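You operate a simulated robot arm through the tools that you are given. There is no shell and no other tool. Be economical: measure what you need, move in short steps, check, and stop when the job is done.

You run a simulated two-armed robot. Do the job below in one go: nothing can be reset, and whatever is moved stays where it is left.

## Task
Stack the 35 mm steel puck from the top of the gauge bench on top of the 20 mm steel puck. Take the brown hex bolt on the top of the gauge bench and put it away on the corner bench. Fetch the M6 steel cylinder from the corner bench and set it on the back of the winding bench. Stack the carton that says "NUT" from the corner bench on top of the carton labelled "CAP". Take the rusty cylinder and put it on the long bench. Put two of the clear tubs from the middle bench on the top tray of the blue trolley. Open the bottom die drawer. Do these in any order. Set down upright: rusty cylinder, clear tub.

Only the result counts: the job must be done as asked and must still hold three seconds after the hand-in. Knocking over, shifting, dropping, spilling or breaking anything else fails it. A push-on lid holds only when it is set on centred and level and pressed home; a screw cap is set on level and turned clockwise until tight.

## Robot
Two 7-joint arms with fingered hands on one trunk, on a base that drives. Base frame: it is fixed to the floor where the robot stands at the start and does not move with it; the origin is under the middle of the robot, x ahead of it, y to its left, z up; the surface under the hand at the start is at about z = 0.88. Lengths are in m, angles in rad, forces in N, time in s.
The left shoulder is at the start at [0.046, 0.125, 1.151], the right one opposite. With the tool pointing down near the work surface each hand reaches from about 0.44 to 0.84 m from the robot's upright axis, wherever it stands, measured 20 degrees to its own side. Places, roughly: back of the winding bench (24x34 cm) [-1.3, 0.82, 0.84]; bottom die drawer [0.5, 1.7, 0.2]; brown carton, white carton [-0.25, 3.25, 1]; brown hex bolt (4x3x5 cm) [0.5, -0.3, 0.9]; clear tub [-2, 3.25, 1]; corner bench [-0.1, 3.3, 0.8]; long bench [-6, 3.3, 0.8]; rusty cylinder (7x7x8 cm) [-1.3, 3.3, 0.9]; steel cylinder [0.25, 3.25, 1]; steel puck [0.5, 0, 1]; top tray of the blue trolley [-1.5, -0.4, 0.7]. Payload 4 kg a hand.
The TCP of each hand is the grasp point between the finger pads, 0.029 m short of the fingertips. In the tool frame z runs along the fingers and y along their closing line. The gripper opens to 0.1 m. The gripper's body begins 0.034 m behind the TCP. The gripper is a hand of 5 fingers: y runs from the thumb to the fingers, the wrist lies at [-0.015, -0.105, -0.177] in the tool frame, and closing takes about 1.5 s.
Orientation is told as [roll, pitch, yaw] about the base's x, y, z axes, in that order, counted from this pose: with the fingers straight down and the wrist toward the robot, the tool's x, y and z point along [0, 1, 0], [1, 0, 0] and [0, 0, -1] of the base frame.

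## Interface
- The arms move only by the tool nudge_tool. It takes "left_rows", "right_rows" or both (then of equal length, played together; a hand with none holds still); each is a list of rows, each a list of 6 numbers: the shift along the base's x, y, z in m, then the turn, a rotation vector about the base's x, y, z in rad. In form: [[tx, ty, tz, ax, ay, az], ...]. A call has 1 to 12 rows; each row shifts and turns the commanded pose from where the row before left it. "left_grip" and "right_grip" are, for a hand that has rows, the opening, from 0 (shut) to 1 (fully open), set as the call begins (left out, the last holds). Each row takes 0.2 s and may step no farther than 0.05 m and 0.15 rad from the row before; otherwise, or with a gripper value out of range, the whole call is refused. A pose out of reach is approached as far as the arm can. The call stops where the force on the tool passes 40 N (or 10 N more than at its start, if that is more) or the arm is blocked; 0.2 s more then pass. The fingers move at their own pace (about 0.045 m/s each) and stop on an object; they squeeze with about 34 N. The grip force told is the motor's: it shows also when the fingers shut on nothing. Time passes only in rows, and 0.2 s behind the last, so rows that do not move let the fingers close. It gives the time, the measured TCP pose, the force on the tool (base axes), the opening and the grip force at its end, in the units of the frame above (readings bear some noise), with the torque about the TCP (base axes, N m) and any sound that the robot's microphone picked up.
- Cameras (640 x 400 px; columns grow to the right, rows downward): "scene" is now at [0.1492, -0.011, 1.2812]; the picture's right is [-0.07, -1.00, 0.00], its down [-0.46, 0.03, -0.89] and it looks along [0.88, -0.06, -0.46] (base axes); focal length 214 px, centre (320, 200). "left" rides on the left gripper at [-0.066, -0.086, -0.121] in its tool frame; the picture's right is [-0.76, -0.31, 0.58], its down [0.59, -0.70, 0.40] and it looks along [0.28, 0.64, 0.71] (tool axes); focal length 247 px, centre (320, 200). "right" rides on the right gripper at [0.066, -0.086, -0.121] in its tool frame; the picture's right is [-0.76, 0.31, -0.58], its down [-0.59, -0.70, 0.40] and it looks along [-0.28, 0.64, 0.71] (tool axes); focal length 247 px, centre (320, 200). There is no depth. A picture from a camera that has moved, and an enlarged one, comes with that camera's place and axes in the base frame and with its lens. The place of the scene camera against the robot may be out by one fixed shift of up to 0.012 m in any direction.
- get_image(camera): a new picture of that camera. It takes no simulated time.
- slide_trunk(by): slides the trunk up (or, below 0, down) by that many m; the arms and the scene camera ride with it, the base frame stays. It gives what a move gives, with no picture.
- steer(legs): drives the robot by 1 to 6 legs, each [ahead, turn to the left] in m and rad, along the robot's own axes; the way and the turn of a leg run together, so that a leg with both is an arc; at most 1.5 m and 3.142 rad a leg. The arms and the cameras ride along, it lands a little off, and it stops where it bumps. It gives what a move gives.
- finger_targets(index, middle, ring, little, thumb_bend, thumb_turn, hand): sets how far each is bent, from 0 (flat) to 1 (curled in); at 0.3 the hand is open as for a grip, at 0.7 the pads meet at the TCP. One left out holds its place. A second passes; each finger stops where it meets its share of the squeeze, and holds until it gets a number again. A gripper value or a shape takes the hand back. It gives what a move gives, with no picture; readings hold the bend of each and the force on index, middle, ring, little, thumb and palm. thumb_turn goes from beside the hand (0) to across from the fingers (1), as for a grip.
- grasp_type(shape, hand): the hand has 5 fingers and takes this shape, open, in about a second: jaw (thumb against the fingers, like two jaws); tri (thumb and two fingers); tip (a fingertip pinch); poke (one finger out to press); point (the index stretched); flat (the hand flat); cup (the hand cupped); fist (a fist). The gripper value then closes the fingers along that shape, each until it touches; the sizes above hold for jaw. It gives what a move gives, with no picture.
- turn_head(pan, tilt): turns the head with the scene camera to pan (to the left, within 1.396 rad either way) and tilt (down, from -0.506 to 1.204), counted from straight ahead of the robot. It gives what a move gives.
- enlarge(camera, box): a new picture of the part [left, top, right, bottom] of that camera's present view, enlarged. It takes no simulated time.
- job_done(): hands the job in; it is judged then, once.

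Work in short steps. Places have to be worked out from the pictures, the camera data and where the tool is seen: move nearer, look again, correct. Check each grasp and each placing, and mend what went wrong. You have 217 turns and 220 pictures in all, those below and enlarged ones among them. Open the grippers and draw the arms clear of the work before you hand the job in, unless the task says otherwise.

The tools are called after "Emit:" as name(argument=value, ...) on one line, values as JSON. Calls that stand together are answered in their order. nudge_tool: Moves the arms, as the interface text tells. Its arguments: {"type":"object","properties":{"left_rows":{"type":"array"},"left_grip":{"type":"number"},"right_rows":{"type":"array"},"right_grip":{"type":"number"}},"required":[]} The other tools are called the same way: slide_trunk (by) slides the trunk up or down; grasp_type (shape, hand) gives the hand a shape; finger_targets (index, middle, ring, little, thumb_bend, thumb_turn, hand) moves the fingers one by one; steer (legs) drives the base; turn_head (pan, tilt) turns the head that bears the scene camera; get_image (camera) takes a picture; enlarge (camera, box) takes an enlarged picture of a part of a camera's view; job_done () hands the job in.

At the start:

```text
t: 0.0
left_tcp_pos: [0.596, 0.1507, 1.1925]
left_ee_rot: [0.0, 0.0, 0.002]
left_wrist_force: [0.3, 0.1, -0.9]
left_moment: [0.0, 0.0, -0.02]
left_grip_width: 0.0998
left_gripper_force: 0.0
left_shape: jaw
left_bend: [0.3, 0.3, 0.3, 0.3, 0.3, 0.98]
left_finger forces: [0.0, 0.0, 0.0, 0.0, 0.0, 0.0]
right_tcp_pos: [0.4307, -0.2911, 1.1538]
right_ee_rot: [0.0, 0.002, 0.001]
right_wrist_force: [1.0, -0.7, 0.7]
right_moment: [0.03, 0.0, 0.01]
right_grip_width: 0.0999
right_gripper_force: 0.1
right_shape: jaw
right_bend: [0.3, 0.3, 0.3, 0.3, 0.3, 0.98]
right_finger forces: [0.0, 0.1, 0.0, 0.0, 0.0, 0.0]
trunk travel left (down, up): [-0.35, 0.397]
robot x, y, heading: [-0.0006, 0.002, 0.004]
head pan, tilt: [-0.07, 0.482]
```

scene: 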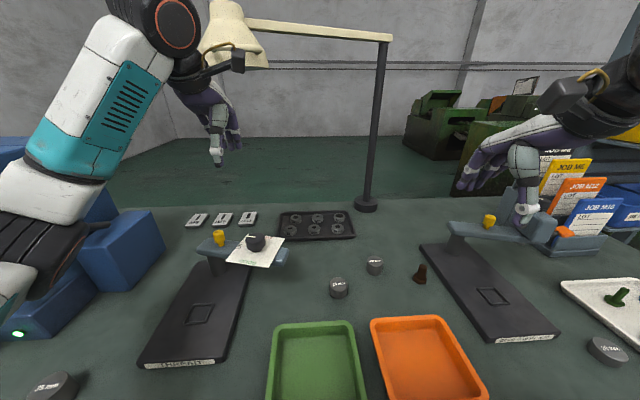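
right: 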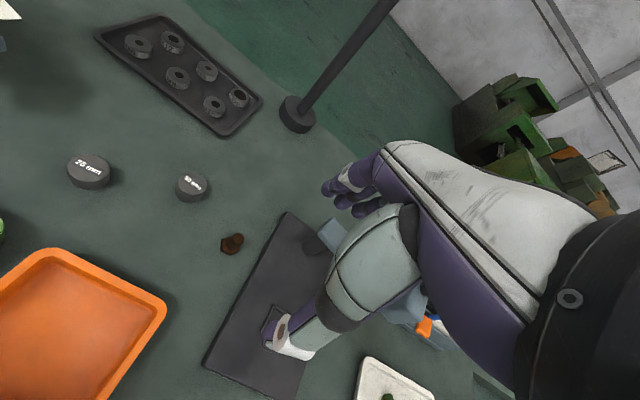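
left: 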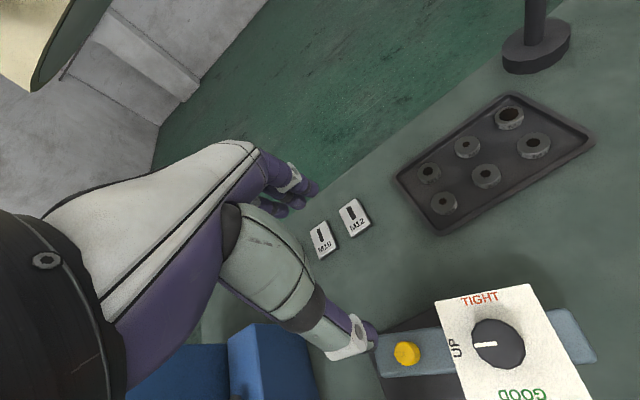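

I begin by reading the puck labels in enlarged views.

Emit:
enlarge(camera="scene", box=[300, 220, 460, 320])

Emit:
enlarge(camera="scene", box=[0, 320, 128, 400])

Emit:
enlarge(camera="scene", box=[512, 300, 640, 380])

```text
4.00 times, centred on (380, 270) of scene
camera zoom: at [0.1492, -0.011, 1.2812], right [-0.07, -1.0, 0.0], down [-0.46, 0.03, -0.89], along [0.88, -0.06, -0.46], focal length 858 px, centre (80, -80)
```

zoom: 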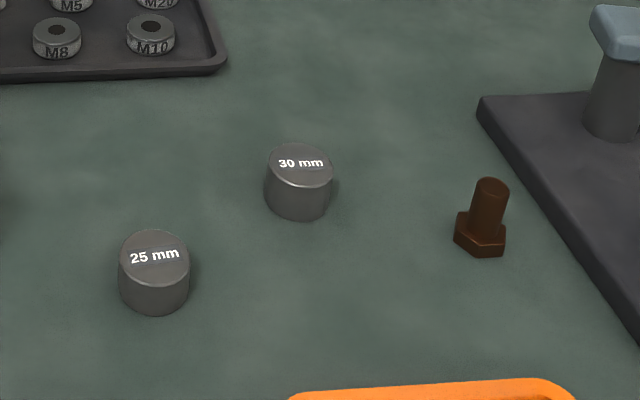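

```text
5.00 times, centred on (64, 360) of scene
camera zoom: at [0.1492, -0.011, 1.2812], right [-0.07, -1.0, 0.0], down [-0.46, 0.03, -0.89], along [0.88, -0.06, -0.46], focal length 1072 px, centre (1600, -600)
```

zoom: 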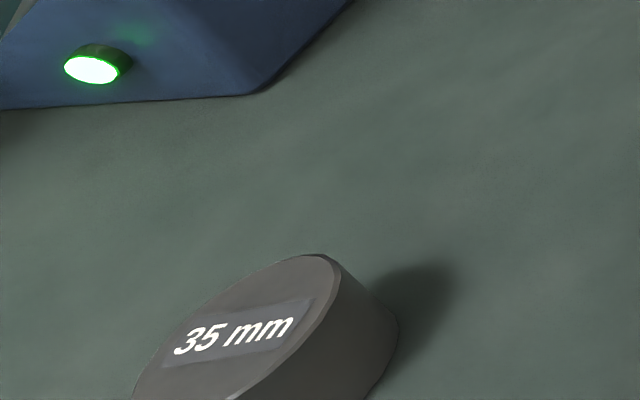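

```text
5.00 times, centred on (576, 340) of scene
camera zoom: at [0.1492, -0.011, 1.2812], right [-0.07, -1.0, 0.0], down [-0.46, 0.03, -0.89], along [0.88, -0.06, -0.46], focal length 1072 px, centre (-960, -500)
```

zoom: 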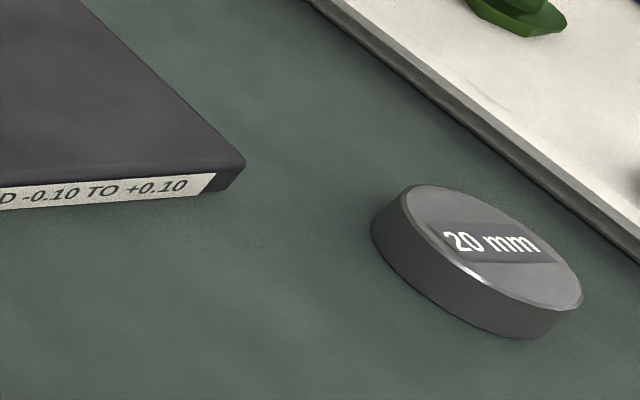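

The 35 mm puck lies at about (0.32, 0.36) and the 20 mm one at about (0.31, -0.51). I raise the trunk so the arms clear everything, then turn left so the right hand comes to the 35 mm puck.

Emit:
slide_trunk(by=0.2)

Emit:
steer(legs=[[0, 0.9]])

Emit:
turn_head(pan=0, tilt=0.9)

Emit:
get_image(camera="scene")

Emit:
get_image(camera="right")

```text
t: 1.1
left_tcp_pos: [0.5903, 0.1492, 1.2745]
left_ee_rot: [0.012, 0.031, 0.002]
left_wrist_force: [-7.9, 2.9, -7.3]
left_moment: [-0.16, -0.43, 0.0]
left_grip_width: 0.0998
left_gripper_force: 0.0
left_shape: jaw
left_bend: [0.3, 0.3, 0.3, 0.3, 0.3, 0.98]
left_finger forces: [0.0, 0.0, 0.0, 0.1, 0.0, 10.3]
right_tcp_pos: [0.4286, -0.2906, 1.2454]
right_ee_rot: [0.001, -0.003, 0.001]
right_wrist_force: [0.7, 0.2, -0.7]
right_moment: [-0.01, -0.02, -0.02]
right_grip_width: 0.0999
right_gripper_force: 0.0
right_shape: jaw
right_bend: [0.3, 0.3, 0.3, 0.3, 0.3, 0.98]
right_finger forces: [0.1, 0.0, 0.0, 0.0, 0.1, 0.0]
trunk travel left (down, up): [-0.441, 0.306]
robot x, y, heading: [-0.0036, 0.0015, 0.002]
head pan, tilt: [-0.07, 0.482]
stopped: the force on the tool passed its limit at 62 N (the readings are from after the stop); the commanded pose is now the measured one
```

```text
t: 3.9
left_tcp_pos: [0.2527, 0.5567, 1.273]
left_ee_rot: [0.013, 0.027, 0.895]
left_wrist_force: [0.4, 0.0, 0.4]
left_moment: [-0.02, 0.01, 0.0]
left_grip_width: 0.0997
left_gripper_force: 0.1
left_shape: jaw
left_bend: [0.3, 0.3, 0.3, 0.3, 0.3, 0.98]
left_finger forces: [0.0, 0.0, 0.0, 0.1, 0.0, 0.0]
right_tcp_pos: [0.4948, 0.1534, 1.2446]
right_ee_rot: [0.0, -0.001, 0.899]
right_wrist_force: [-0.2, 0.4, 0.6]
right_moment: [-0.02, -0.03, 0.01]
right_grip_width: 0.0997
right_gripper_force: 0.0
right_shape: jaw
right_bend: [0.3, 0.3, 0.3, 0.3, 0.3, 0.98]
right_finger forces: [0.1, 0.0, 0.0, 0.1, 0.1, 0.0]
trunk travel left (down, up): [-0.441, 0.306]
robot x, y, heading: [0.0013, -0.0024, 0.899]
head pan, tilt: [-0.07, 0.482]
```

```text
t: 4.8
left_tcp_pos: [0.2512, 0.5562, 1.275]
left_ee_rot: [0.011, 0.027, 0.896]
left_wrist_force: [-0.6, 0.5, 0.9]
left_moment: [-0.02, -0.02, 0.02]
left_grip_width: 0.0998
left_gripper_force: 0.0
left_shape: jaw
left_bend: [0.3, 0.3, 0.3, 0.3, 0.3, 0.98]
left_finger forces: [0.0, 0.0, 0.0, 0.0, 0.1, 0.0]
right_tcp_pos: [0.4945, 0.1529, 1.2428]
right_ee_rot: [0.0, -0.002, 0.898]
right_wrist_force: [0.3, -0.2, 1.0]
right_moment: [-0.01, 0.0, 0.02]
right_grip_width: 0.0998
right_gripper_force: 0.0
right_shape: jaw
right_bend: [0.3, 0.3, 0.3, 0.3, 0.3, 0.98]
right_finger forces: [0.1, 0.0, 0.0, 0.1, 0.1, 0.0]
trunk travel left (down, up): [-0.441, 0.306]
robot x, y, heading: [-0.0001, 0.0007, 0.899]
head pan, tilt: [0.0, 0.901]
```

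```text
213 pictures are left
camera scene: at [0.0732, 0.0864, 1.3378], right [0.78, -0.62, 0.0], down [-0.49, -0.61, -0.62], along [0.39, 0.49, -0.78], focal length 214 px, centre (320, 200)
```

scene: 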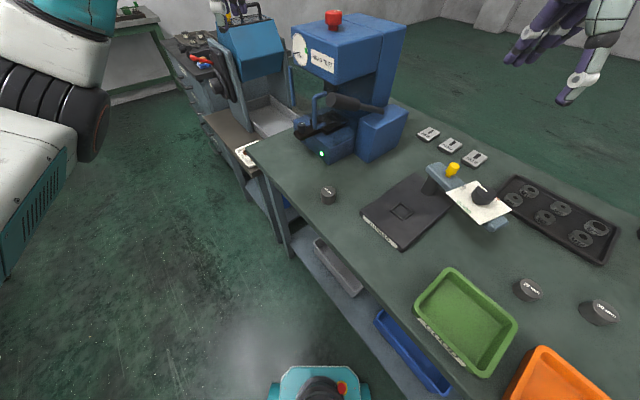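

```text
212 pictures are left
camera right: at [0.39, 0.1264, 1.3649], right [0.78, -0.23, 0.58], down [0.02, -0.92, -0.4], along [0.62, 0.33, -0.71], focal length 247 px, centre (320, 200)
```

right: 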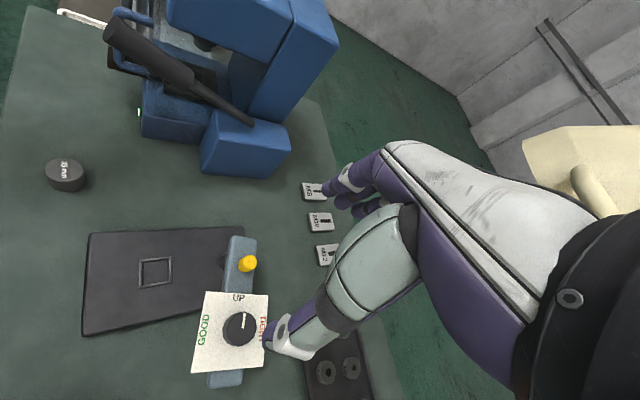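

The puck is at about (0.322, 0.363), top near z 0.915, and a press lever stands to its right. I turn a bit more so the right hand faces it squarely.

Emit:
steer(legs=[[0, 0.28]])

Emit:
get_image(camera="right")

```text
t: 6.1
left_tcp_pos: [0.0882, 0.6042, 1.2734]
left_ee_rot: [0.009, 0.026, 1.174]
left_wrist_force: [-0.5, 0.1, 0.0]
left_moment: [-0.01, 0.0, -0.03]
left_grip_width: 0.0997
left_gripper_force: 0.0
left_shape: jaw
left_bend: [0.3, 0.3, 0.3, 0.3, 0.3, 0.98]
left_finger forces: [0.0, 0.0, 0.1, 0.0, 0.0, 0.1]
right_tcp_pos: [0.4333, 0.2836, 1.2449]
right_ee_rot: [-0.001, -0.003, 1.177]
right_wrist_force: [-0.6, -0.2, 0.2]
right_moment: [0.0, -0.03, 0.01]
right_grip_width: 0.0997
right_gripper_force: 0.1
right_shape: jaw
right_bend: [0.3, 0.3, 0.3, 0.3, 0.3, 0.98]
right_finger forces: [0.0, 0.0, 0.0, 0.0, 0.0, 0.1]
trunk travel left (down, up): [-0.441, 0.306]
robot x, y, heading: [0.0045, -0.0037, 1.18]
head pan, tilt: [0.0, 0.901]
```

```text
211 pictures are left
camera right: at [0.3394, 0.2296, 1.3649], right [0.82, -0.01, 0.58], down [0.28, -0.87, -0.4], along [0.51, 0.49, -0.71], focal length 247 px, centre (320, 200)
```

right: 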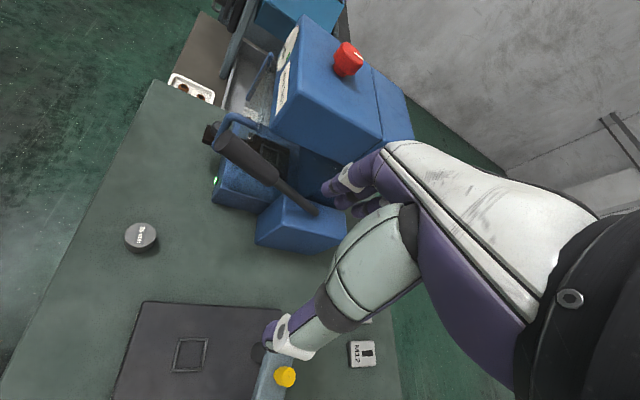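

Puck at (0.32, 0.368). I move the right hand above it and look.

Emit:
nudge_tool(right_rows=[[-0.038, 0.028, 0, 0, 0, 0], [-0.038, 0.028, 0, 0, 0, 0], [-0.037, 0.028, 0, 0, 0, 0], [0, 0, -0.05, 0, 0, 0], [0, 0, -0.05, 0, 0, 0], [0, 0, -0.05, 0, 0, 0], [0, 0, -0.03, 0, 0, 0]], right_grip=1)

Emit:
get_image(camera="right")

Emit:
get_image(camera="scene")

```text
t: 7.7
left_tcp_pos: [0.0867, 0.6041, 1.2736]
left_ee_rot: [0.014, 0.025, 1.175]
left_wrist_force: [0.0, 0.4, 0.9]
left_moment: [-0.03, -0.02, -0.03]
left_grip_width: 0.0999
left_gripper_force: 0.1
left_shape: jaw
left_bend: [0.3, 0.3, 0.3, 0.3, 0.3, 0.98]
left_finger forces: [0.0, 0.0, 0.0, 0.1, 0.1, 0.0]
right_tcp_pos: [0.3195, 0.3665, 1.0658]
right_ee_rot: [0.002, -0.003, 1.178]
right_wrist_force: [0.2, -0.5, 0.1]
right_moment: [-0.02, -0.01, -0.02]
right_grip_width: 0.0996
right_gripper_force: 0.0
right_shape: jaw
right_bend: [0.3, 0.3, 0.3, 0.3, 0.3, 0.98]
right_finger forces: [0.0, 0.0, 0.1, 0.0, 0.1, 0.1]
trunk travel left (down, up): [-0.441, 0.306]
robot x, y, heading: [0.0003, -0.0003, 1.176]
head pan, tilt: [0.0, 0.901]
```

```text
210 pictures are left
camera right: at [0.2265, 0.3124, 1.1856], right [0.82, -0.01, 0.58], down [0.28, -0.87, -0.4], along [0.51, 0.49, -0.71], focal length 247 px, centre (320, 200)
```

right: 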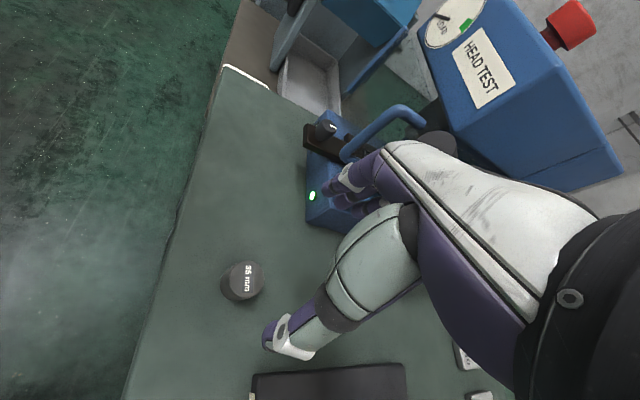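

```text
209 pictures are left
camera scene: at [0.045, 0.1033, 1.3376], right [0.92, -0.38, 0.0], down [-0.3, -0.72, -0.62], along [0.24, 0.57, -0.78], focal length 214 px, centre (320, 200)
```

scene: 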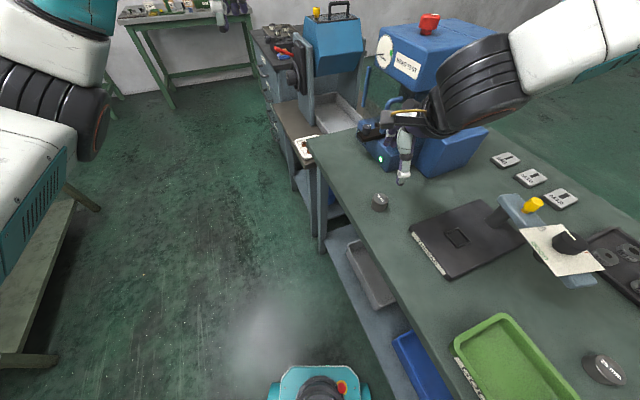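

Hand camera puts the puck at (0.319, 0.375). I descend onto it to TCP z ≈ 0.915 with a small y correction.

Emit:
nudge_tool(right_rows=[[0, 0.008, -0.04, 0, 0, 0], [0, 0, -0.04, 0, 0, 0], [0, 0, -0.04, 0, 0, 0], [0, 0, -0.029, 0, 0, 0]])

Emit:
get_image(camera="right")

```text
t: 8.7
left_tcp_pos: [0.0876, 0.6055, 1.2747]
left_ee_rot: [0.01, 0.026, 1.175]
left_wrist_force: [-0.4, 0.1, -0.5]
left_moment: [-0.01, 0.0, -0.01]
left_grip_width: 0.0997
left_gripper_force: 0.2
left_shape: jaw
left_bend: [0.3, 0.3, 0.3, 0.3, 0.3, 0.98]
left_finger forces: [0.0, 0.1, 0.0, 0.1, 0.1, 0.1]
right_tcp_pos: [0.3195, 0.3748, 0.9147]
right_ee_rot: [0.0, -0.001, 1.179]
right_wrist_force: [-0.4, -0.5, 0.0]
right_moment: [-0.01, -0.02, -0.02]
right_grip_width: 0.0998
right_gripper_force: 0.0
right_shape: jaw
right_bend: [0.3, 0.3, 0.3, 0.3, 0.3, 0.98]
right_finger forces: [0.0, 0.0, 0.1, 0.0, 0.1, 0.1]
trunk travel left (down, up): [-0.441, 0.306]
robot x, y, heading: [0.0041, -0.0007, 1.181]
head pan, tilt: [0.0, 0.901]
```

```text
208 pictures are left
camera right: at [0.2261, 0.3212, 1.0348], right [0.82, -0.01, 0.58], down [0.28, -0.87, -0.4], along [0.51, 0.49, -0.71], focal length 247 px, centre (320, 200)
```

right: 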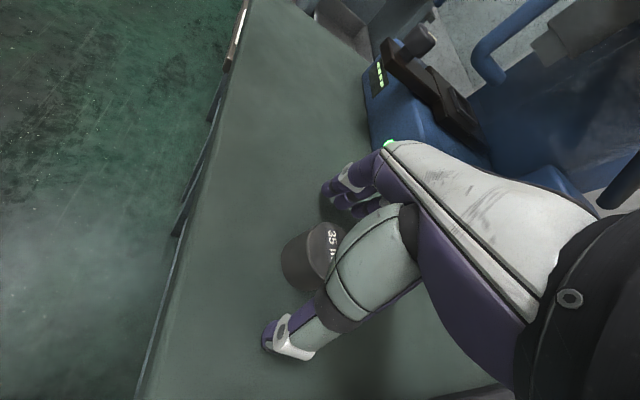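

The puck sits between thumb and fingers. I close the hand.

Emit:
nudge_tool(right_rows=[[0, 0, 0, 0, 0, 0], [0, 0, 0, 0, 0, 0], [0, 0, 0, 0, 0, 0], [0, 0, 0, 0, 0, 0], [0, 0, 0, 0, 0, 0], [0, 0, 0, 0, 0, 0], [0, 0, 0, 0, 0, 0], [0, 0, 0, 0, 0, 0]], right_grip=0)

Emit:
get_image(camera="right")

```text
t: 10.5
left_tcp_pos: [0.0885, 0.6047, 1.2743]
left_ee_rot: [0.011, 0.028, 1.175]
left_wrist_force: [0.1, 0.7, 0.6]
left_moment: [0.02, 0.01, -0.01]
left_grip_width: 0.0999
left_gripper_force: 0.0
left_shape: jaw
left_bend: [0.3, 0.3, 0.3, 0.3, 0.3, 0.98]
left_finger forces: [0.0, 0.0, 0.1, 0.0, 0.0, 0.1]
right_tcp_pos: [0.3206, 0.3745, 0.9144]
right_ee_rot: [0.001, -0.002, 1.178]
right_wrist_force: [-1.2, -2.4, 0.6]
right_moment: [0.01, 0.03, 0.0]
right_grip_width: 0.0313
right_gripper_force: 34.0
right_shape: jaw
right_bend: [0.59, 0.56, 0.72, 0.62, 0.39, 1.0]
right_finger forces: [17.5, 9.9, 0.0, 0.0, 28.7, 0.1]
trunk travel left (down, up): [-0.441, 0.306]
robot x, y, heading: [-0.0038, -0.0002, 1.179]
head pan, tilt: [0.0, 0.901]
```

```text
207 pictures are left
camera right: at [0.2269, 0.3205, 1.0351], right [0.82, -0.01, 0.58], down [0.28, -0.87, -0.4], along [0.51, 0.49, -0.71], focal length 247 px, centre (320, 200)
```

right: 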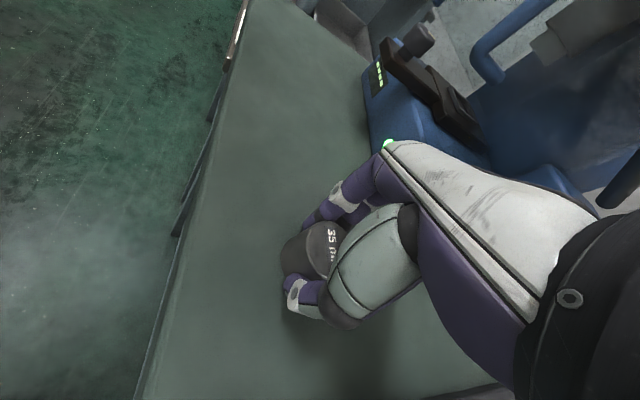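

Index, middle and thumb hold it. I lift it straight up.

Emit:
nudge_tool(right_rows=[[0, 0, 0.02, 0, 0, 0], [0, 0, 0.03, 0, 0, 0], [0, 0, 0.04, 0, 0, 0], [0, 0, 0.04, 0, 0, 0], [0, 0, 0.04, 0, 0, 0]])

Emit:
get_image(camera="right")

```text
t: 11.7
left_tcp_pos: [0.0883, 0.6039, 1.2747]
left_ee_rot: [0.013, 0.026, 1.176]
left_wrist_force: [0.4, 0.0, 0.0]
left_moment: [0.01, 0.0, -0.02]
left_grip_width: 0.1003
left_gripper_force: 0.0
left_shape: jaw
left_bend: [0.3, 0.3, 0.3, 0.3, 0.3, 0.98]
left_finger forces: [0.1, 0.0, 0.0, 0.0, 0.0, 0.0]
right_tcp_pos: [0.3192, 0.375, 1.0851]
right_ee_rot: [0.001, 0.0, 1.178]
right_wrist_force: [0.2, -0.2, -4.0]
right_moment: [0.01, 0.01, 0.01]
right_grip_width: 0.0307
right_gripper_force: 34.1
right_shape: jaw
right_bend: [0.59, 0.55, 0.72, 0.62, 0.39, 1.0]
right_finger forces: [18.4, 10.7, 0.1, 0.0, 28.0, 0.0]
trunk travel left (down, up): [-0.441, 0.306]
robot x, y, heading: [0.0004, -0.0033, 1.182]
head pan, tilt: [0.0, 0.901]
```

```text
206 pictures are left
camera right: at [0.226, 0.3209, 1.2058], right [0.82, -0.01, 0.58], down [0.28, -0.87, -0.4], along [0.51, 0.49, -0.71], focal length 247 px, centre (320, 200)
```

right: 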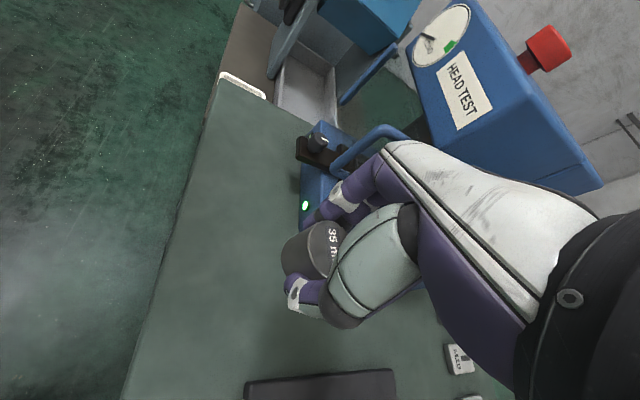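

The puck is held (about 0.4 kg). Before turning back I pull the left hand in and lower it a little so it clears the lamp shade, and raise the right hand somewhat.

Emit:
nudge_tool(left_rows=[[-0.014, -0.034, -0.01, 0, 0, 0], [-0.014, -0.034, -0.01, 0, 0, 0], [-0.014, -0.034, -0.01, 0, 0, 0], [-0.014, -0.034, -0.01, 0, 0, 0]], right_rows=[[0, 0, 0.03, 0, 0, 0], [0, 0, 0.03, 0, 0, 0], [0, 0, 0.03, 0, 0, 0], [0, 0, 0.02, 0, 0, 0]])

Emit:
steer(legs=[[0, -0.75]])

Emit:
turn_head(pan=0.0, tilt=0.4)

Emit:
get_image(camera="scene")

```text
t: 12.7
left_tcp_pos: [0.0317, 0.4673, 1.2351]
left_ee_rot: [0.013, 0.026, 1.176]
left_wrist_force: [0.7, -0.1, -0.6]
left_moment: [0.03, 0.0, 0.0]
left_grip_width: 0.1
left_gripper_force: 0.0
left_shape: jaw
left_bend: [0.3, 0.3, 0.3, 0.3, 0.3, 0.98]
left_finger forces: [0.0, 0.0, 0.1, 0.0, 0.0, 0.1]
right_tcp_pos: [0.3165, 0.3742, 1.194]
right_ee_rot: [0.0, -0.001, 1.179]
right_wrist_force: [-0.1, -0.6, -2.1]
right_moment: [0.02, 0.01, 0.02]
right_grip_width: 0.0308
right_gripper_force: 34.0
right_shape: jaw
right_bend: [0.59, 0.55, 0.72, 0.62, 0.39, 1.0]
right_finger forces: [18.4, 10.7, 0.0, 0.0, 28.0, 0.0]
trunk travel left (down, up): [-0.441, 0.306]
robot x, y, heading: [0.0012, 0.0017, 1.18]
head pan, tilt: [0.0, 0.901]
```

```text
t: 15.2
left_tcp_pos: [0.3449, 0.3197, 1.2341]
left_ee_rot: [0.011, 0.024, 0.422]
left_wrist_force: [0.9, 0.4, -0.4]
left_moment: [0.02, 0.0, 0.03]
left_grip_width: 0.0999
left_gripper_force: 0.1
left_shape: jaw
left_bend: [0.3, 0.3, 0.3, 0.3, 0.3, 0.98]
left_finger forces: [0.0, 0.2, 0.0, 0.1, 0.0, 0.0]
right_tcp_pos: [0.4884, 0.055, 1.1944]
right_ee_rot: [-0.001, -0.002, 0.426]
right_wrist_force: [-0.8, 0.0, -2.9]
right_moment: [0.03, 0.01, 0.0]
right_grip_width: 0.0307
right_gripper_force: 33.9
right_shape: jaw
right_bend: [0.59, 0.55, 0.72, 0.62, 0.39, 1.0]
right_finger forces: [17.8, 10.8, 0.0, 0.0, 27.7, 0.0]
trunk travel left (down, up): [-0.441, 0.306]
robot x, y, heading: [0.0004, -0.0032, 0.424]
head pan, tilt: [0.0, 0.901]
```

```text
t: 16.1
left_tcp_pos: [0.345, 0.3201, 1.2344]
left_ee_rot: [0.013, 0.025, 0.423]
left_wrist_force: [1.2, 0.1, 0.5]
left_moment: [0.04, -0.01, 0.03]
left_grip_width: 0.1001
left_gripper_force: 0.0
left_shape: jaw
left_bend: [0.3, 0.3, 0.3, 0.3, 0.3, 0.98]
left_finger forces: [0.0, 0.0, 0.0, 0.1, 0.1, 0.0]
right_tcp_pos: [0.4883, 0.0543, 1.194]
right_ee_rot: [0.001, -0.002, 0.425]
right_wrist_force: [-0.2, -0.6, -2.8]
right_moment: [0.0, -0.06, -0.01]
right_grip_width: 0.0308
right_gripper_force: 33.8
right_shape: jaw
right_bend: [0.59, 0.55, 0.72, 0.62, 0.39, 1.0]
right_finger forces: [17.8, 10.9, 0.0, 0.0, 27.8, 0.1]
trunk travel left (down, up): [-0.441, 0.306]
robot x, y, heading: [-0.0014, 0.0002, 0.425]
head pan, tilt: [0.0, 0.4]
```

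```text
205 pictures are left
camera scene: at [0.1225, 0.0506, 1.3806], right [0.41, -0.91, 0.0], down [-0.36, -0.16, -0.92], along [0.84, 0.38, -0.39], focal length 214 px, centre (320, 200)
```

scene: 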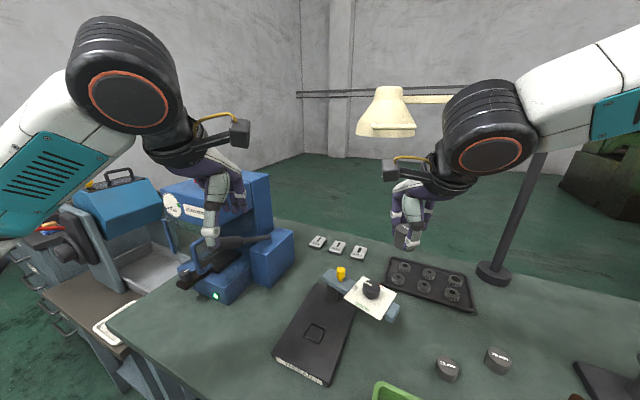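

Everything still holds; the lamp looks intact and out of the sweep. I continue turning right toward the 20 mm puck.

Emit:
steer(legs=[[0, -1.05]])

Emit:
turn_head(pan=-0.3, tilt=0.9)

Emit:
get_image(camera="scene")

Emit:
get_image(camera="right")

```text
t: 19.2
left_tcp_pos: [0.4504, -0.1368, 1.2357]
left_ee_rot: [0.012, 0.027, -0.622]
left_wrist_force: [0.8, 0.2, 0.3]
left_moment: [-0.01, -0.01, 0.01]
left_grip_width: 0.0998
left_gripper_force: 0.0
left_shape: jaw
left_bend: [0.3, 0.3, 0.3, 0.3, 0.3, 0.98]
left_finger forces: [0.2, 0.1, 0.0, 0.0, 0.1, 0.0]
right_tcp_pos: [0.2951, -0.3941, 1.1948]
right_ee_rot: [0.0, -0.003, -0.618]
right_wrist_force: [1.2, -0.3, -2.6]
right_moment: [0.03, 0.0, 0.0]
right_grip_width: 0.0303
right_gripper_force: 34.1
right_shape: jaw
right_bend: [0.59, 0.55, 0.72, 0.62, 0.39, 1.0]
right_finger forces: [17.0, 11.3, 0.0, 0.1, 27.5, 0.1]
trunk travel left (down, up): [-0.441, 0.306]
robot x, y, heading: [-0.0012, -0.0026, -0.621]
head pan, tilt: [0.0, 0.4]
```

```text
t: 20.1
left_tcp_pos: [0.45, -0.1368, 1.2349]
left_ee_rot: [0.011, 0.026, -0.622]
left_wrist_force: [0.3, 0.0, -0.5]
left_moment: [0.0, 0.01, 0.01]
left_grip_width: 0.1
left_gripper_force: 0.0
left_shape: jaw
left_bend: [0.3, 0.3, 0.3, 0.3, 0.3, 0.98]
left_finger forces: [0.1, 0.0, 0.0, 0.0, 0.1, 0.0]
right_tcp_pos: [0.294, -0.3945, 1.1938]
right_ee_rot: [0.001, -0.002, -0.619]
right_wrist_force: [-0.5, -0.4, -3.0]
right_moment: [0.01, -0.02, 0.0]
right_grip_width: 0.0306
right_gripper_force: 33.9
right_shape: jaw
right_bend: [0.59, 0.55, 0.72, 0.62, 0.39, 1.0]
right_finger forces: [17.0, 11.3, 0.1, 0.1, 27.4, 0.0]
trunk travel left (down, up): [-0.441, 0.306]
robot x, y, heading: [0.0034, 0.0024, -0.619]
head pan, tilt: [-0.3, 0.901]
```

```text
204 pictures are left
camera scene: at [0.08, -0.0883, 1.3377], right [-0.8, -0.61, 0.0], down [-0.48, 0.62, -0.62], along [0.38, -0.49, -0.78], focal length 214 px, centre (320, 200)
```

scene: 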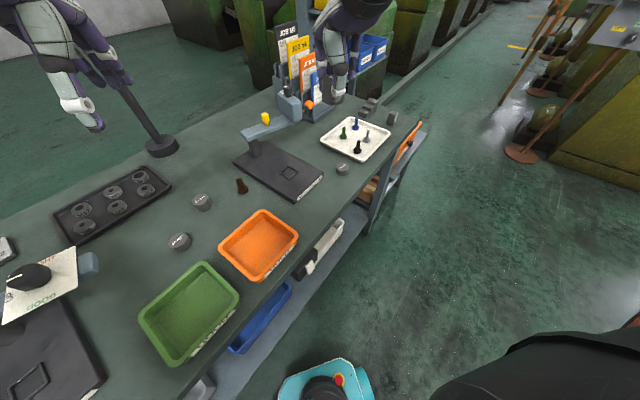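

```text
203 pictures are left
camera right: at [0.2623, -0.291, 1.3148], right [-0.19, -0.79, 0.58], down [-0.91, -0.07, -0.4], along [0.36, -0.6, -0.71], focal length 247 px, centre (320, 200)
```

right: 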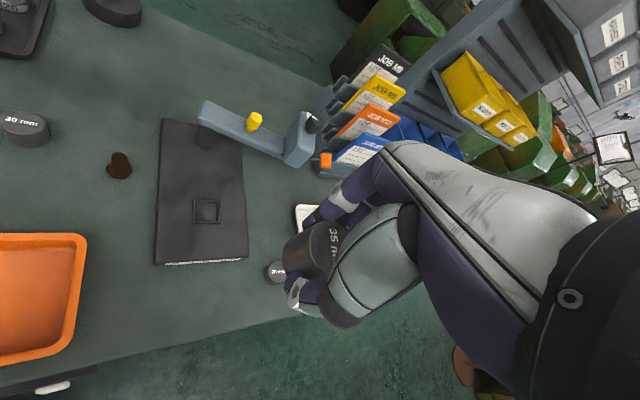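

The 20 mm puck is near (0.32, -0.508). I shift the hand sideways and lower for an unobstructed hand-camera view.

Emit:
nudge_tool(right_rows=[[0, -0.045, -0.01, 0, 0, 0], [0, -0.045, -0.02, 0, 0, 0]])

Emit:
enlarge(camera="right", box=[160, 160, 400, 310])

```text
t: 20.7
left_tcp_pos: [0.4499, -0.1382, 1.2338]
left_ee_rot: [0.013, 0.028, -0.621]
left_wrist_force: [0.6, -0.4, -0.3]
left_moment: [0.01, -0.01, -0.02]
left_grip_width: 0.0999
left_gripper_force: 0.0
left_shape: jaw
left_bend: [0.3, 0.3, 0.3, 0.3, 0.3, 0.98]
left_finger forces: [0.0, 0.0, 0.0, 0.1, 0.0, 0.0]
right_tcp_pos: [0.295, -0.4846, 1.1641]
right_ee_rot: [-0.002, 0.0, -0.618]
right_wrist_force: [-0.4, -0.1, -3.5]
right_moment: [0.01, -0.04, 0.01]
right_grip_width: 0.0302
right_gripper_force: 34.2
right_shape: jaw
right_bend: [0.59, 0.55, 0.72, 0.62, 0.39, 1.0]
right_finger forces: [17.0, 11.4, 0.1, 0.0, 27.7, 0.0]
trunk travel left (down, up): [-0.441, 0.306]
robot x, y, heading: [-0.0005, -0.0033, -0.62]
head pan, tilt: [-0.3, 0.901]
```

```text
2.67 times, centred on (280, 235) of right
camera zoom: at [0.2619, -0.3817, 1.2846], right [-0.19, -0.79, 0.58], down [-0.91, -0.07, -0.4], along [0.36, -0.6, -0.71], focal length 659 px, centre (427, 107)
```

zoom: 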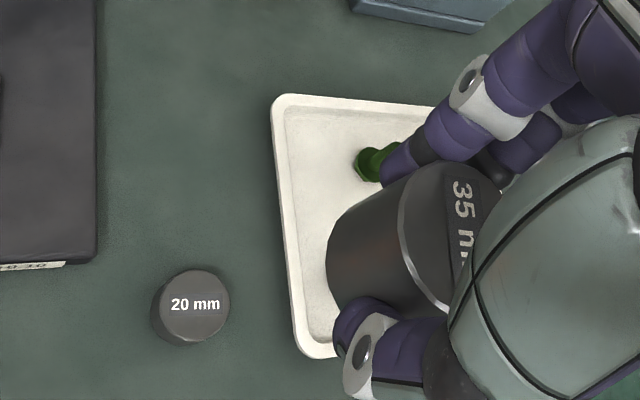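

The 20 mm puck top centre is at (0.3195, -0.509); the held puck's centre is about 4 mm behind the TCP. I go over it and lower to just above.

Emit:
nudge_tool(right_rows=[[0.028, -0.024, 0, 0, 0, 0], [0, 0, -0.05, 0, 0, 0], [0, 0, -0.05, 0, 0, 0], [0, 0, -0.05, 0, 0, 0], [0, 0, -0.05, 0, 0, 0], [0, 0, -0.01, 0, 0, 0]])

Emit:
get_image(camera="right")

Emit:
enlarge(camera="scene", box=[260, 110, 420, 210])

```text
t: 22.1
left_tcp_pos: [0.45, -0.1363, 1.2356]
left_ee_rot: [0.011, 0.026, -0.62]
left_wrist_force: [0.6, 0.6, 0.0]
left_moment: [0.01, -0.01, -0.05]
left_grip_width: 0.0999
left_gripper_force: 0.0
left_shape: jaw
left_bend: [0.3, 0.3, 0.3, 0.3, 0.3, 0.98]
left_finger forces: [0.0, 0.0, 0.0, 0.0, 0.0, 0.1]
right_tcp_pos: [0.322, -0.5074, 0.9534]
right_ee_rot: [0.003, -0.003, -0.617]
right_wrist_force: [-0.1, 0.9, -3.2]
right_moment: [0.01, -0.01, 0.0]
right_grip_width: 0.0299
right_gripper_force: 33.9
right_shape: jaw
right_bend: [0.59, 0.55, 0.72, 0.62, 0.39, 1.0]
right_finger forces: [16.8, 11.8, 0.2, 0.0, 27.4, 0.1]
trunk travel left (down, up): [-0.441, 0.306]
robot x, y, heading: [-0.0037, 0.0006, -0.62]
head pan, tilt: [-0.3, 0.901]
```

```text
201 pictures are left
camera right: at [0.2895, -0.4041, 1.0735], right [-0.19, -0.79, 0.58], down [-0.91, -0.07, -0.4], along [0.36, -0.6, -0.71], focal length 247 px, centre (320, 200)
```

right: 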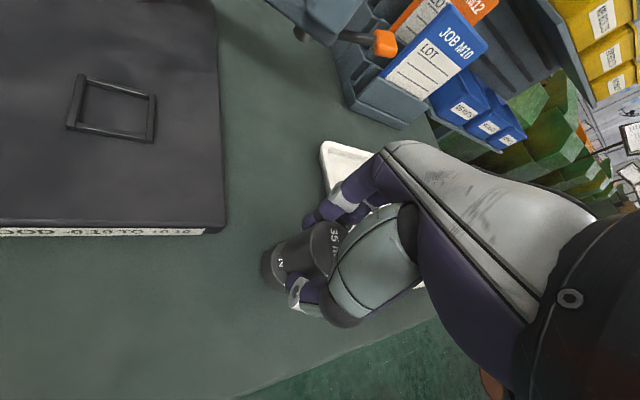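

```text
4.00 times, centred on (340, 160) of scene
camera zoom: at [0.0796, -0.088, 1.3378], right [-0.8, -0.61, 0.0], down [-0.48, 0.62, -0.62], along [0.38, -0.49, -0.78], focal length 858 px, centre (240, 360)
```

zoom: 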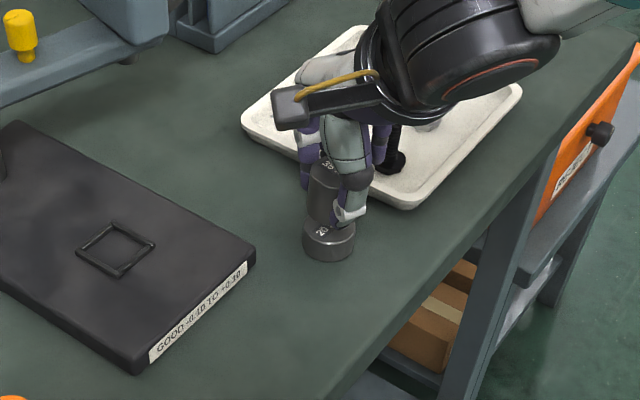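

Alignment looks close; I check with a zoom of the hand camera.

Emit:
enlarge(camera="right", box=[240, 200, 400, 300])

Emit:
enlarge(camera="scene", box=[320, 140, 368, 180])

```text
4.00 times, centred on (320, 250) of right
camera zoom: at [0.2895, -0.4041, 1.0735], right [-0.19, -0.79, 0.58], down [-0.91, -0.07, -0.4], along [0.36, -0.6, -0.71], focal length 988 px, centre (320, 0)
```

zoom: 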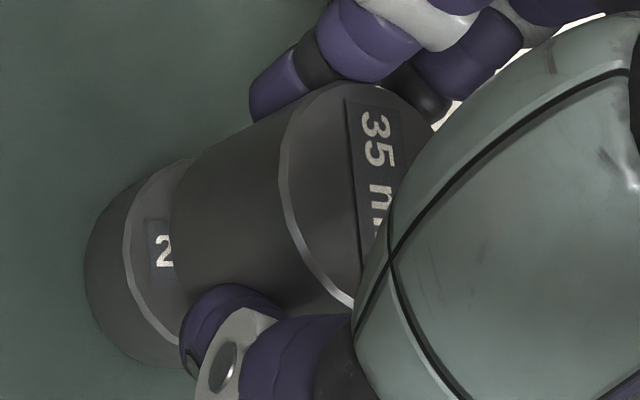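

```text
10.00 times, centred on (344, 160) of scene
camera zoom: at [0.0796, -0.088, 1.3378], right [-0.8, -0.61, 0.0], down [-0.48, 0.62, -0.62], along [0.38, -0.49, -0.78], focal length 2145 px, centre (80, 600)
```

zoom: 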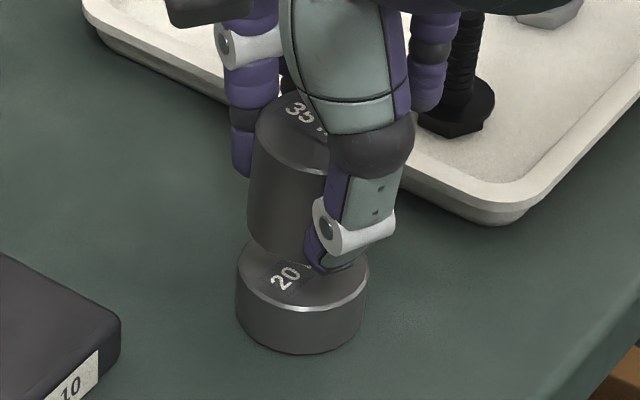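

Both views say the pucks are aligned within about 3 mm. I lower gently to contact.

Emit:
nudge_tool(right_rows=[[0.001, 0, -0.01, 0, 0, 0], [0, 0, -0.006, 0, 0, 0], [0, 0, -0.002, 0, 0, 0]])

Emit:
enlarge(camera="scene", box=[320, 140, 368, 180])

```text
t: 22.9
left_tcp_pos: [0.45, -0.1365, 1.2351]
left_ee_rot: [0.012, 0.026, -0.621]
left_wrist_force: [1.2, 0.0, 0.3]
left_moment: [-0.01, 0.03, -0.04]
left_grip_width: 0.0998
left_gripper_force: 0.2
left_shape: jaw
left_bend: [0.3, 0.3, 0.3, 0.3, 0.3, 0.98]
left_finger forces: [0.0, 0.0, 0.0, 0.0, 0.1, 0.0]
right_tcp_pos: [0.3229, -0.5078, 0.9349]
right_ee_rot: [0.002, -0.002, -0.617]
right_wrist_force: [0.2, 0.2, -2.8]
right_moment: [-0.01, -0.02, -0.01]
right_grip_width: 0.0301
right_gripper_force: 33.9
right_shape: jaw
right_bend: [0.59, 0.55, 0.72, 0.62, 0.39, 1.0]
right_finger forces: [16.8, 11.7, 0.2, 0.0, 27.3, 0.0]
trunk travel left (down, up): [-0.441, 0.306]
robot x, y, heading: [0.0, 0.0002, -0.622]
head pan, tilt: [-0.3, 0.901]
```

```text
10.00 times, centred on (344, 160) of scene
camera zoom: at [0.0799, -0.0884, 1.3377], right [-0.8, -0.61, 0.0], down [-0.48, 0.62, -0.62], along [0.38, -0.49, -0.78], focal length 2145 px, centre (80, 600)
```

zoom: 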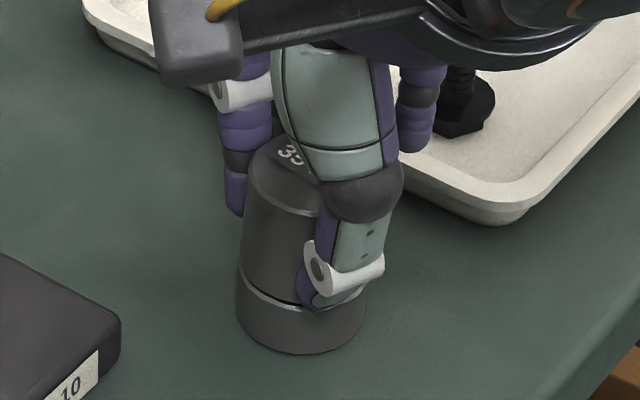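

Not yet touching (weight still on the hand). I go down a couple of mm more.

Emit:
nudge_tool(right_rows=[[0, 0, -0.0015, 0, 0, 0], [0, 0, -0.001, 0, 0, 0]])

```text
t: 23.5
left_tcp_pos: [0.4497, -0.1363, 1.2348]
left_ee_rot: [0.014, 0.026, -0.621]
left_wrist_force: [0.6, -0.3, 0.2]
left_moment: [0.02, -0.01, -0.02]
left_grip_width: 0.0997
left_gripper_force: 0.1
left_shape: jaw
left_bend: [0.3, 0.3, 0.3, 0.3, 0.3, 0.98]
left_finger forces: [0.1, 0.0, 0.0, 0.0, 0.1, 0.0]
right_tcp_pos: [0.3241, -0.5092, 0.9348]
right_ee_rot: [0.0, -0.005, -0.618]
right_wrist_force: [0.7, 0.9, 1.0]
right_moment: [-0.06, -0.03, -0.01]
right_grip_width: 0.0303
right_gripper_force: 33.8
right_shape: jaw
right_bend: [0.59, 0.55, 0.72, 0.62, 0.39, 1.0]
right_finger forces: [17.0, 11.7, 0.1, 0.0, 28.4, 0.0]
trunk travel left (down, up): [-0.441, 0.306]
robot x, y, heading: [-0.0015, 0.0005, -0.618]
head pan, tilt: [-0.3, 0.901]
```

Contact made. I open the hand.

Emit:
nudge_tool(right_rows=[[0, 0, 0, 0, 0, 0], [0, 0, 0, 0, 0, 0], [0, 0, 0, 0, 0, 0], [0, 0, 0, 0, 0, 0], [0, 0, 0, 0, 0, 0], [0, 0, 0, 0, 0, 0], [0, 0, 0, 0, 0, 0]], right_grip=1)

Emit:
enlarge(camera="scene", box=[320, 140, 368, 180])

Emit:
get_image(camera="right")

```text
t: 25.1
left_tcp_pos: [0.4503, -0.1356, 1.236]
left_ee_rot: [0.011, 0.025, -0.623]
left_wrist_force: [0.1, -0.8, 0.2]
left_moment: [0.02, 0.05, -0.02]
left_grip_width: 0.0999
left_gripper_force: 0.0
left_shape: jaw
left_bend: [0.3, 0.3, 0.3, 0.3, 0.3, 0.98]
left_finger forces: [0.0, 0.1, 0.0, 0.0, 0.0, 0.0]
right_tcp_pos: [0.3239, -0.5104, 0.9342]
right_ee_rot: [0.0, -0.001, -0.62]
right_wrist_force: [0.5, 0.2, 0.4]
right_moment: [-0.02, 0.02, 0.0]
right_grip_width: 0.0998
right_gripper_force: 0.0
right_shape: jaw
right_bend: [0.3, 0.3, 0.3, 0.3, 0.3, 0.98]
right_finger forces: [0.1, 0.0, 0.0, 0.0, 0.1, 0.0]
trunk travel left (down, up): [-0.441, 0.306]
robot x, y, heading: [-0.0029, -0.0009, -0.619]
head pan, tilt: [-0.3, 0.901]
```

```text
10.00 times, centred on (344, 160) of scene
camera zoom: at [0.0798, -0.0881, 1.3377], right [-0.8, -0.61, 0.0], down [-0.48, 0.62, -0.62], along [0.38, -0.49, -0.78], focal length 2145 px, centre (80, 600)
```

zoom: 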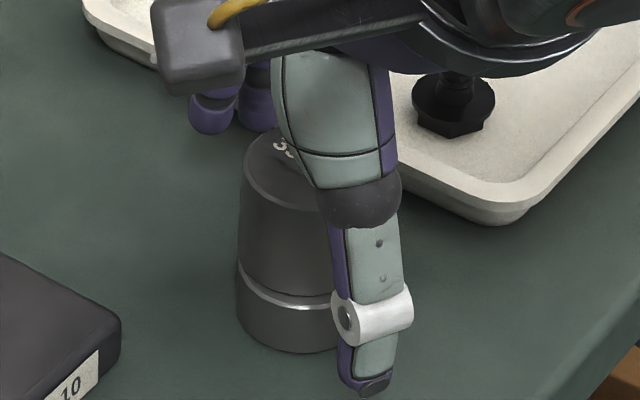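

```text
195 pictures are left
camera right: at [0.2911, -0.4054, 1.0543], right [-0.19, -0.79, 0.58], down [-0.91, -0.07, -0.4], along [0.36, -0.6, -0.71], focal length 247 px, centre (320, 200)
```

right: 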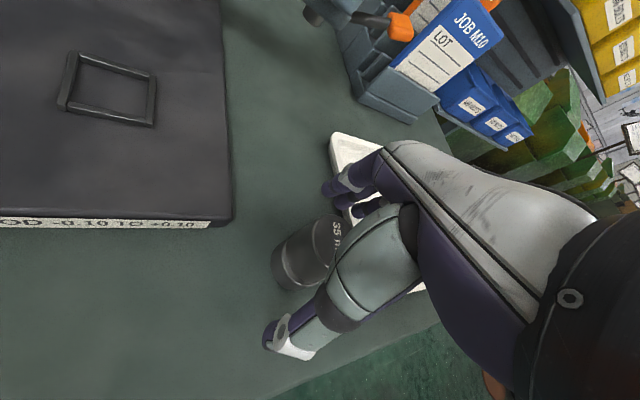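

The stack stands well. I lift off, turn left toward the bolt and look.

Emit:
nudge_tool(right_rows=[[0, 0, 0.04, 0, 0, 0], [0, 0, 0.05, 0, 0, 0], [0, 0, 0.05, 0, 0, 0], [0, 0, 0.05, 0, 0, 0], [0, 0, 0.05, 0, 0, 0], [0, 0, 0.03, 0, 0, 0]])

Emit:
steer(legs=[[0, 0.42]])

Emit:
get_image(camera="right")

Emit:
get_image(camera="scene")

```text
t: 26.5
left_tcp_pos: [0.45, -0.1356, 1.2346]
left_ee_rot: [0.014, 0.027, -0.621]
left_wrist_force: [-0.1, -0.1, 0.5]
left_moment: [0.0, 0.0, -0.03]
left_grip_width: 0.1001
left_gripper_force: 0.1
left_shape: jaw
left_bend: [0.3, 0.3, 0.3, 0.3, 0.3, 0.98]
left_finger forces: [0.0, 0.1, 0.1, 0.0, 0.1, 0.0]
right_tcp_pos: [0.3229, -0.5077, 1.206]
right_ee_rot: [0.001, -0.002, -0.618]
right_wrist_force: [0.3, 0.0, 0.4]
right_moment: [-0.01, -0.01, 0.0]
right_grip_width: 0.0997
right_gripper_force: 0.2
right_shape: jaw
right_bend: [0.3, 0.3, 0.3, 0.3, 0.3, 0.98]
right_finger forces: [0.1, 0.1, 0.1, 0.0, 0.1, 0.0]
trunk travel left (down, up): [-0.441, 0.306]
robot x, y, heading: [0.0, -0.0001, -0.619]
head pan, tilt: [-0.3, 0.901]
```

```text
t: 28.2
left_tcp_pos: [0.466, 0.0601, 1.2345]
left_ee_rot: [0.012, 0.024, -0.198]
left_wrist_force: [-1.0, 0.1, -0.4]
left_moment: [-0.01, 0.02, -0.02]
left_grip_width: 0.0999
left_gripper_force: 0.1
left_shape: jaw
left_bend: [0.3, 0.3, 0.3, 0.3, 0.3, 0.98]
left_finger forces: [0.1, 0.0, 0.0, 0.0, 0.1, 0.0]
right_tcp_pos: [0.5024, -0.3317, 1.2045]
right_ee_rot: [0.0, -0.001, -0.199]
right_wrist_force: [-0.1, -0.3, 0.5]
right_moment: [-0.01, 0.02, 0.01]
right_grip_width: 0.0999
right_gripper_force: 0.1
right_shape: jaw
right_bend: [0.3, 0.3, 0.3, 0.3, 0.3, 0.98]
right_finger forces: [0.1, 0.0, 0.0, 0.0, 0.0, 0.0]
trunk travel left (down, up): [-0.441, 0.306]
robot x, y, heading: [-0.002, 0.0027, -0.199]
head pan, tilt: [-0.3, 0.901]
```

```text
194 pictures are left
camera right: at [0.4311, -0.2508, 1.3257], right [0.15, -0.8, 0.58], down [-0.8, -0.44, -0.4], along [0.57, -0.4, -0.71], focal length 247 px, centre (320, 200)
```

right: 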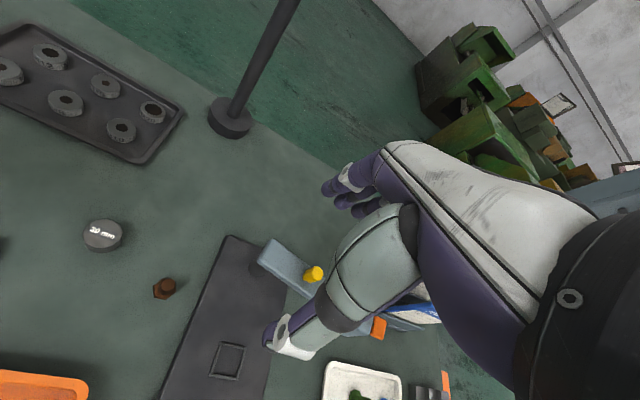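

```text
193 pictures are left
camera scene: at [0.1074, -0.0479, 1.3377], right [-0.48, -0.88, 0.0], down [-0.69, 0.37, -0.62], along [0.55, -0.3, -0.78], focal length 214 px, centre (320, 200)
```

scene: 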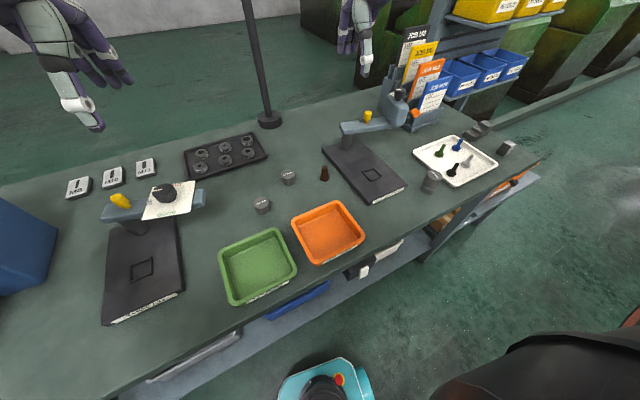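

The bolt stands on its head at (0.498, -0.269), with the gauge bar to its right. I turn the robot left a bit so the hand's little-finger side stays clear of that bar.

Emit:
steer(legs=[[0, 0.4]])

Emit:
nudge_tool(right_rows=[[-0.018, -0.045, 0, 0, 0, 0.1], [-0.018, -0.045, 0, 0, 0, 0.1], [-0.018, -0.045, -0.01, 0, 0, 0.1]], right_grip=1)

Emit:
get_image(camera="right")

```text
t: 29.8
left_tcp_pos: [0.4068, 0.2363, 1.2348]
left_ee_rot: [0.011, 0.025, 0.2]
left_wrist_force: [-0.4, -0.3, 0.0]
left_moment: [-0.03, -0.01, -0.01]
left_grip_width: 0.0999
left_gripper_force: 0.2
left_shape: jaw
left_bend: [0.3, 0.3, 0.3, 0.3, 0.3, 0.98]
left_finger forces: [0.0, 0.1, 0.0, 0.0, 0.0, 0.1]
right_tcp_pos: [0.5914, -0.111, 1.2057]
right_ee_rot: [-0.001, -0.001, 0.202]
right_wrist_force: [-0.1, 0.5, -0.3]
right_moment: [-0.01, -0.03, 0.01]
right_grip_width: 0.0998
right_gripper_force: 0.0
right_shape: jaw
right_bend: [0.3, 0.3, 0.3, 0.3, 0.3, 0.98]
right_finger forces: [0.0, 0.0, 0.1, 0.0, 0.0, 0.1]
trunk travel left (down, up): [-0.441, 0.306]
robot x, y, heading: [-0.0011, 0.0011, 0.206]
head pan, tilt: [-0.3, 0.901]
```

```text
t: 30.6
left_tcp_pos: [0.4063, 0.233, 1.2358]
left_ee_rot: [0.014, 0.024, 0.203]
left_wrist_force: [0.0, -0.1, -0.2]
left_moment: [0.03, -0.02, -0.01]
left_grip_width: 0.0999
left_gripper_force: 0.0
left_shape: jaw
left_bend: [0.3, 0.3, 0.3, 0.3, 0.3, 0.98]
left_finger forces: [0.1, 0.0, 0.1, 0.0, 0.0, 0.0]
right_tcp_pos: [0.536, -0.2471, 1.195]
right_ee_rot: [0.003, -0.004, 0.505]
right_wrist_force: [0.3, 0.0, 0.2]
right_moment: [0.03, -0.01, -0.01]
right_grip_width: 0.0998
right_gripper_force: 0.1
right_shape: jaw
right_bend: [0.3, 0.3, 0.3, 0.3, 0.3, 0.98]
right_finger forces: [0.0, 0.0, 0.0, 0.0, 0.1, 0.0]
trunk travel left (down, up): [-0.441, 0.306]
robot x, y, heading: [-0.0025, 0.0014, 0.21]
head pan, tilt: [-0.3, 0.901]
```

```text
192 pictures are left
camera right: at [0.4295, -0.2316, 1.3151], right [0.63, -0.52, 0.58], down [-0.33, -0.85, -0.4], along [0.7, 0.07, -0.71], focal length 247 px, centre (320, 200)
```

right: 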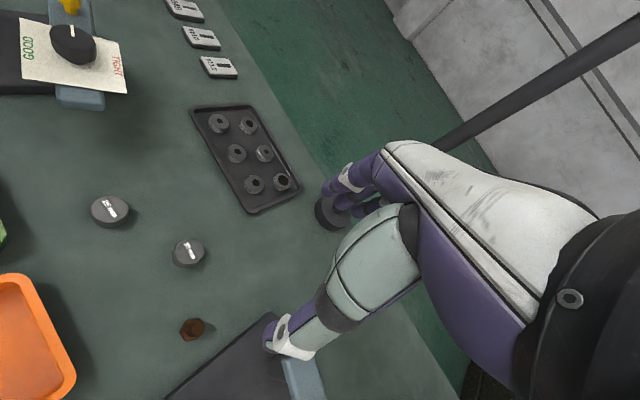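

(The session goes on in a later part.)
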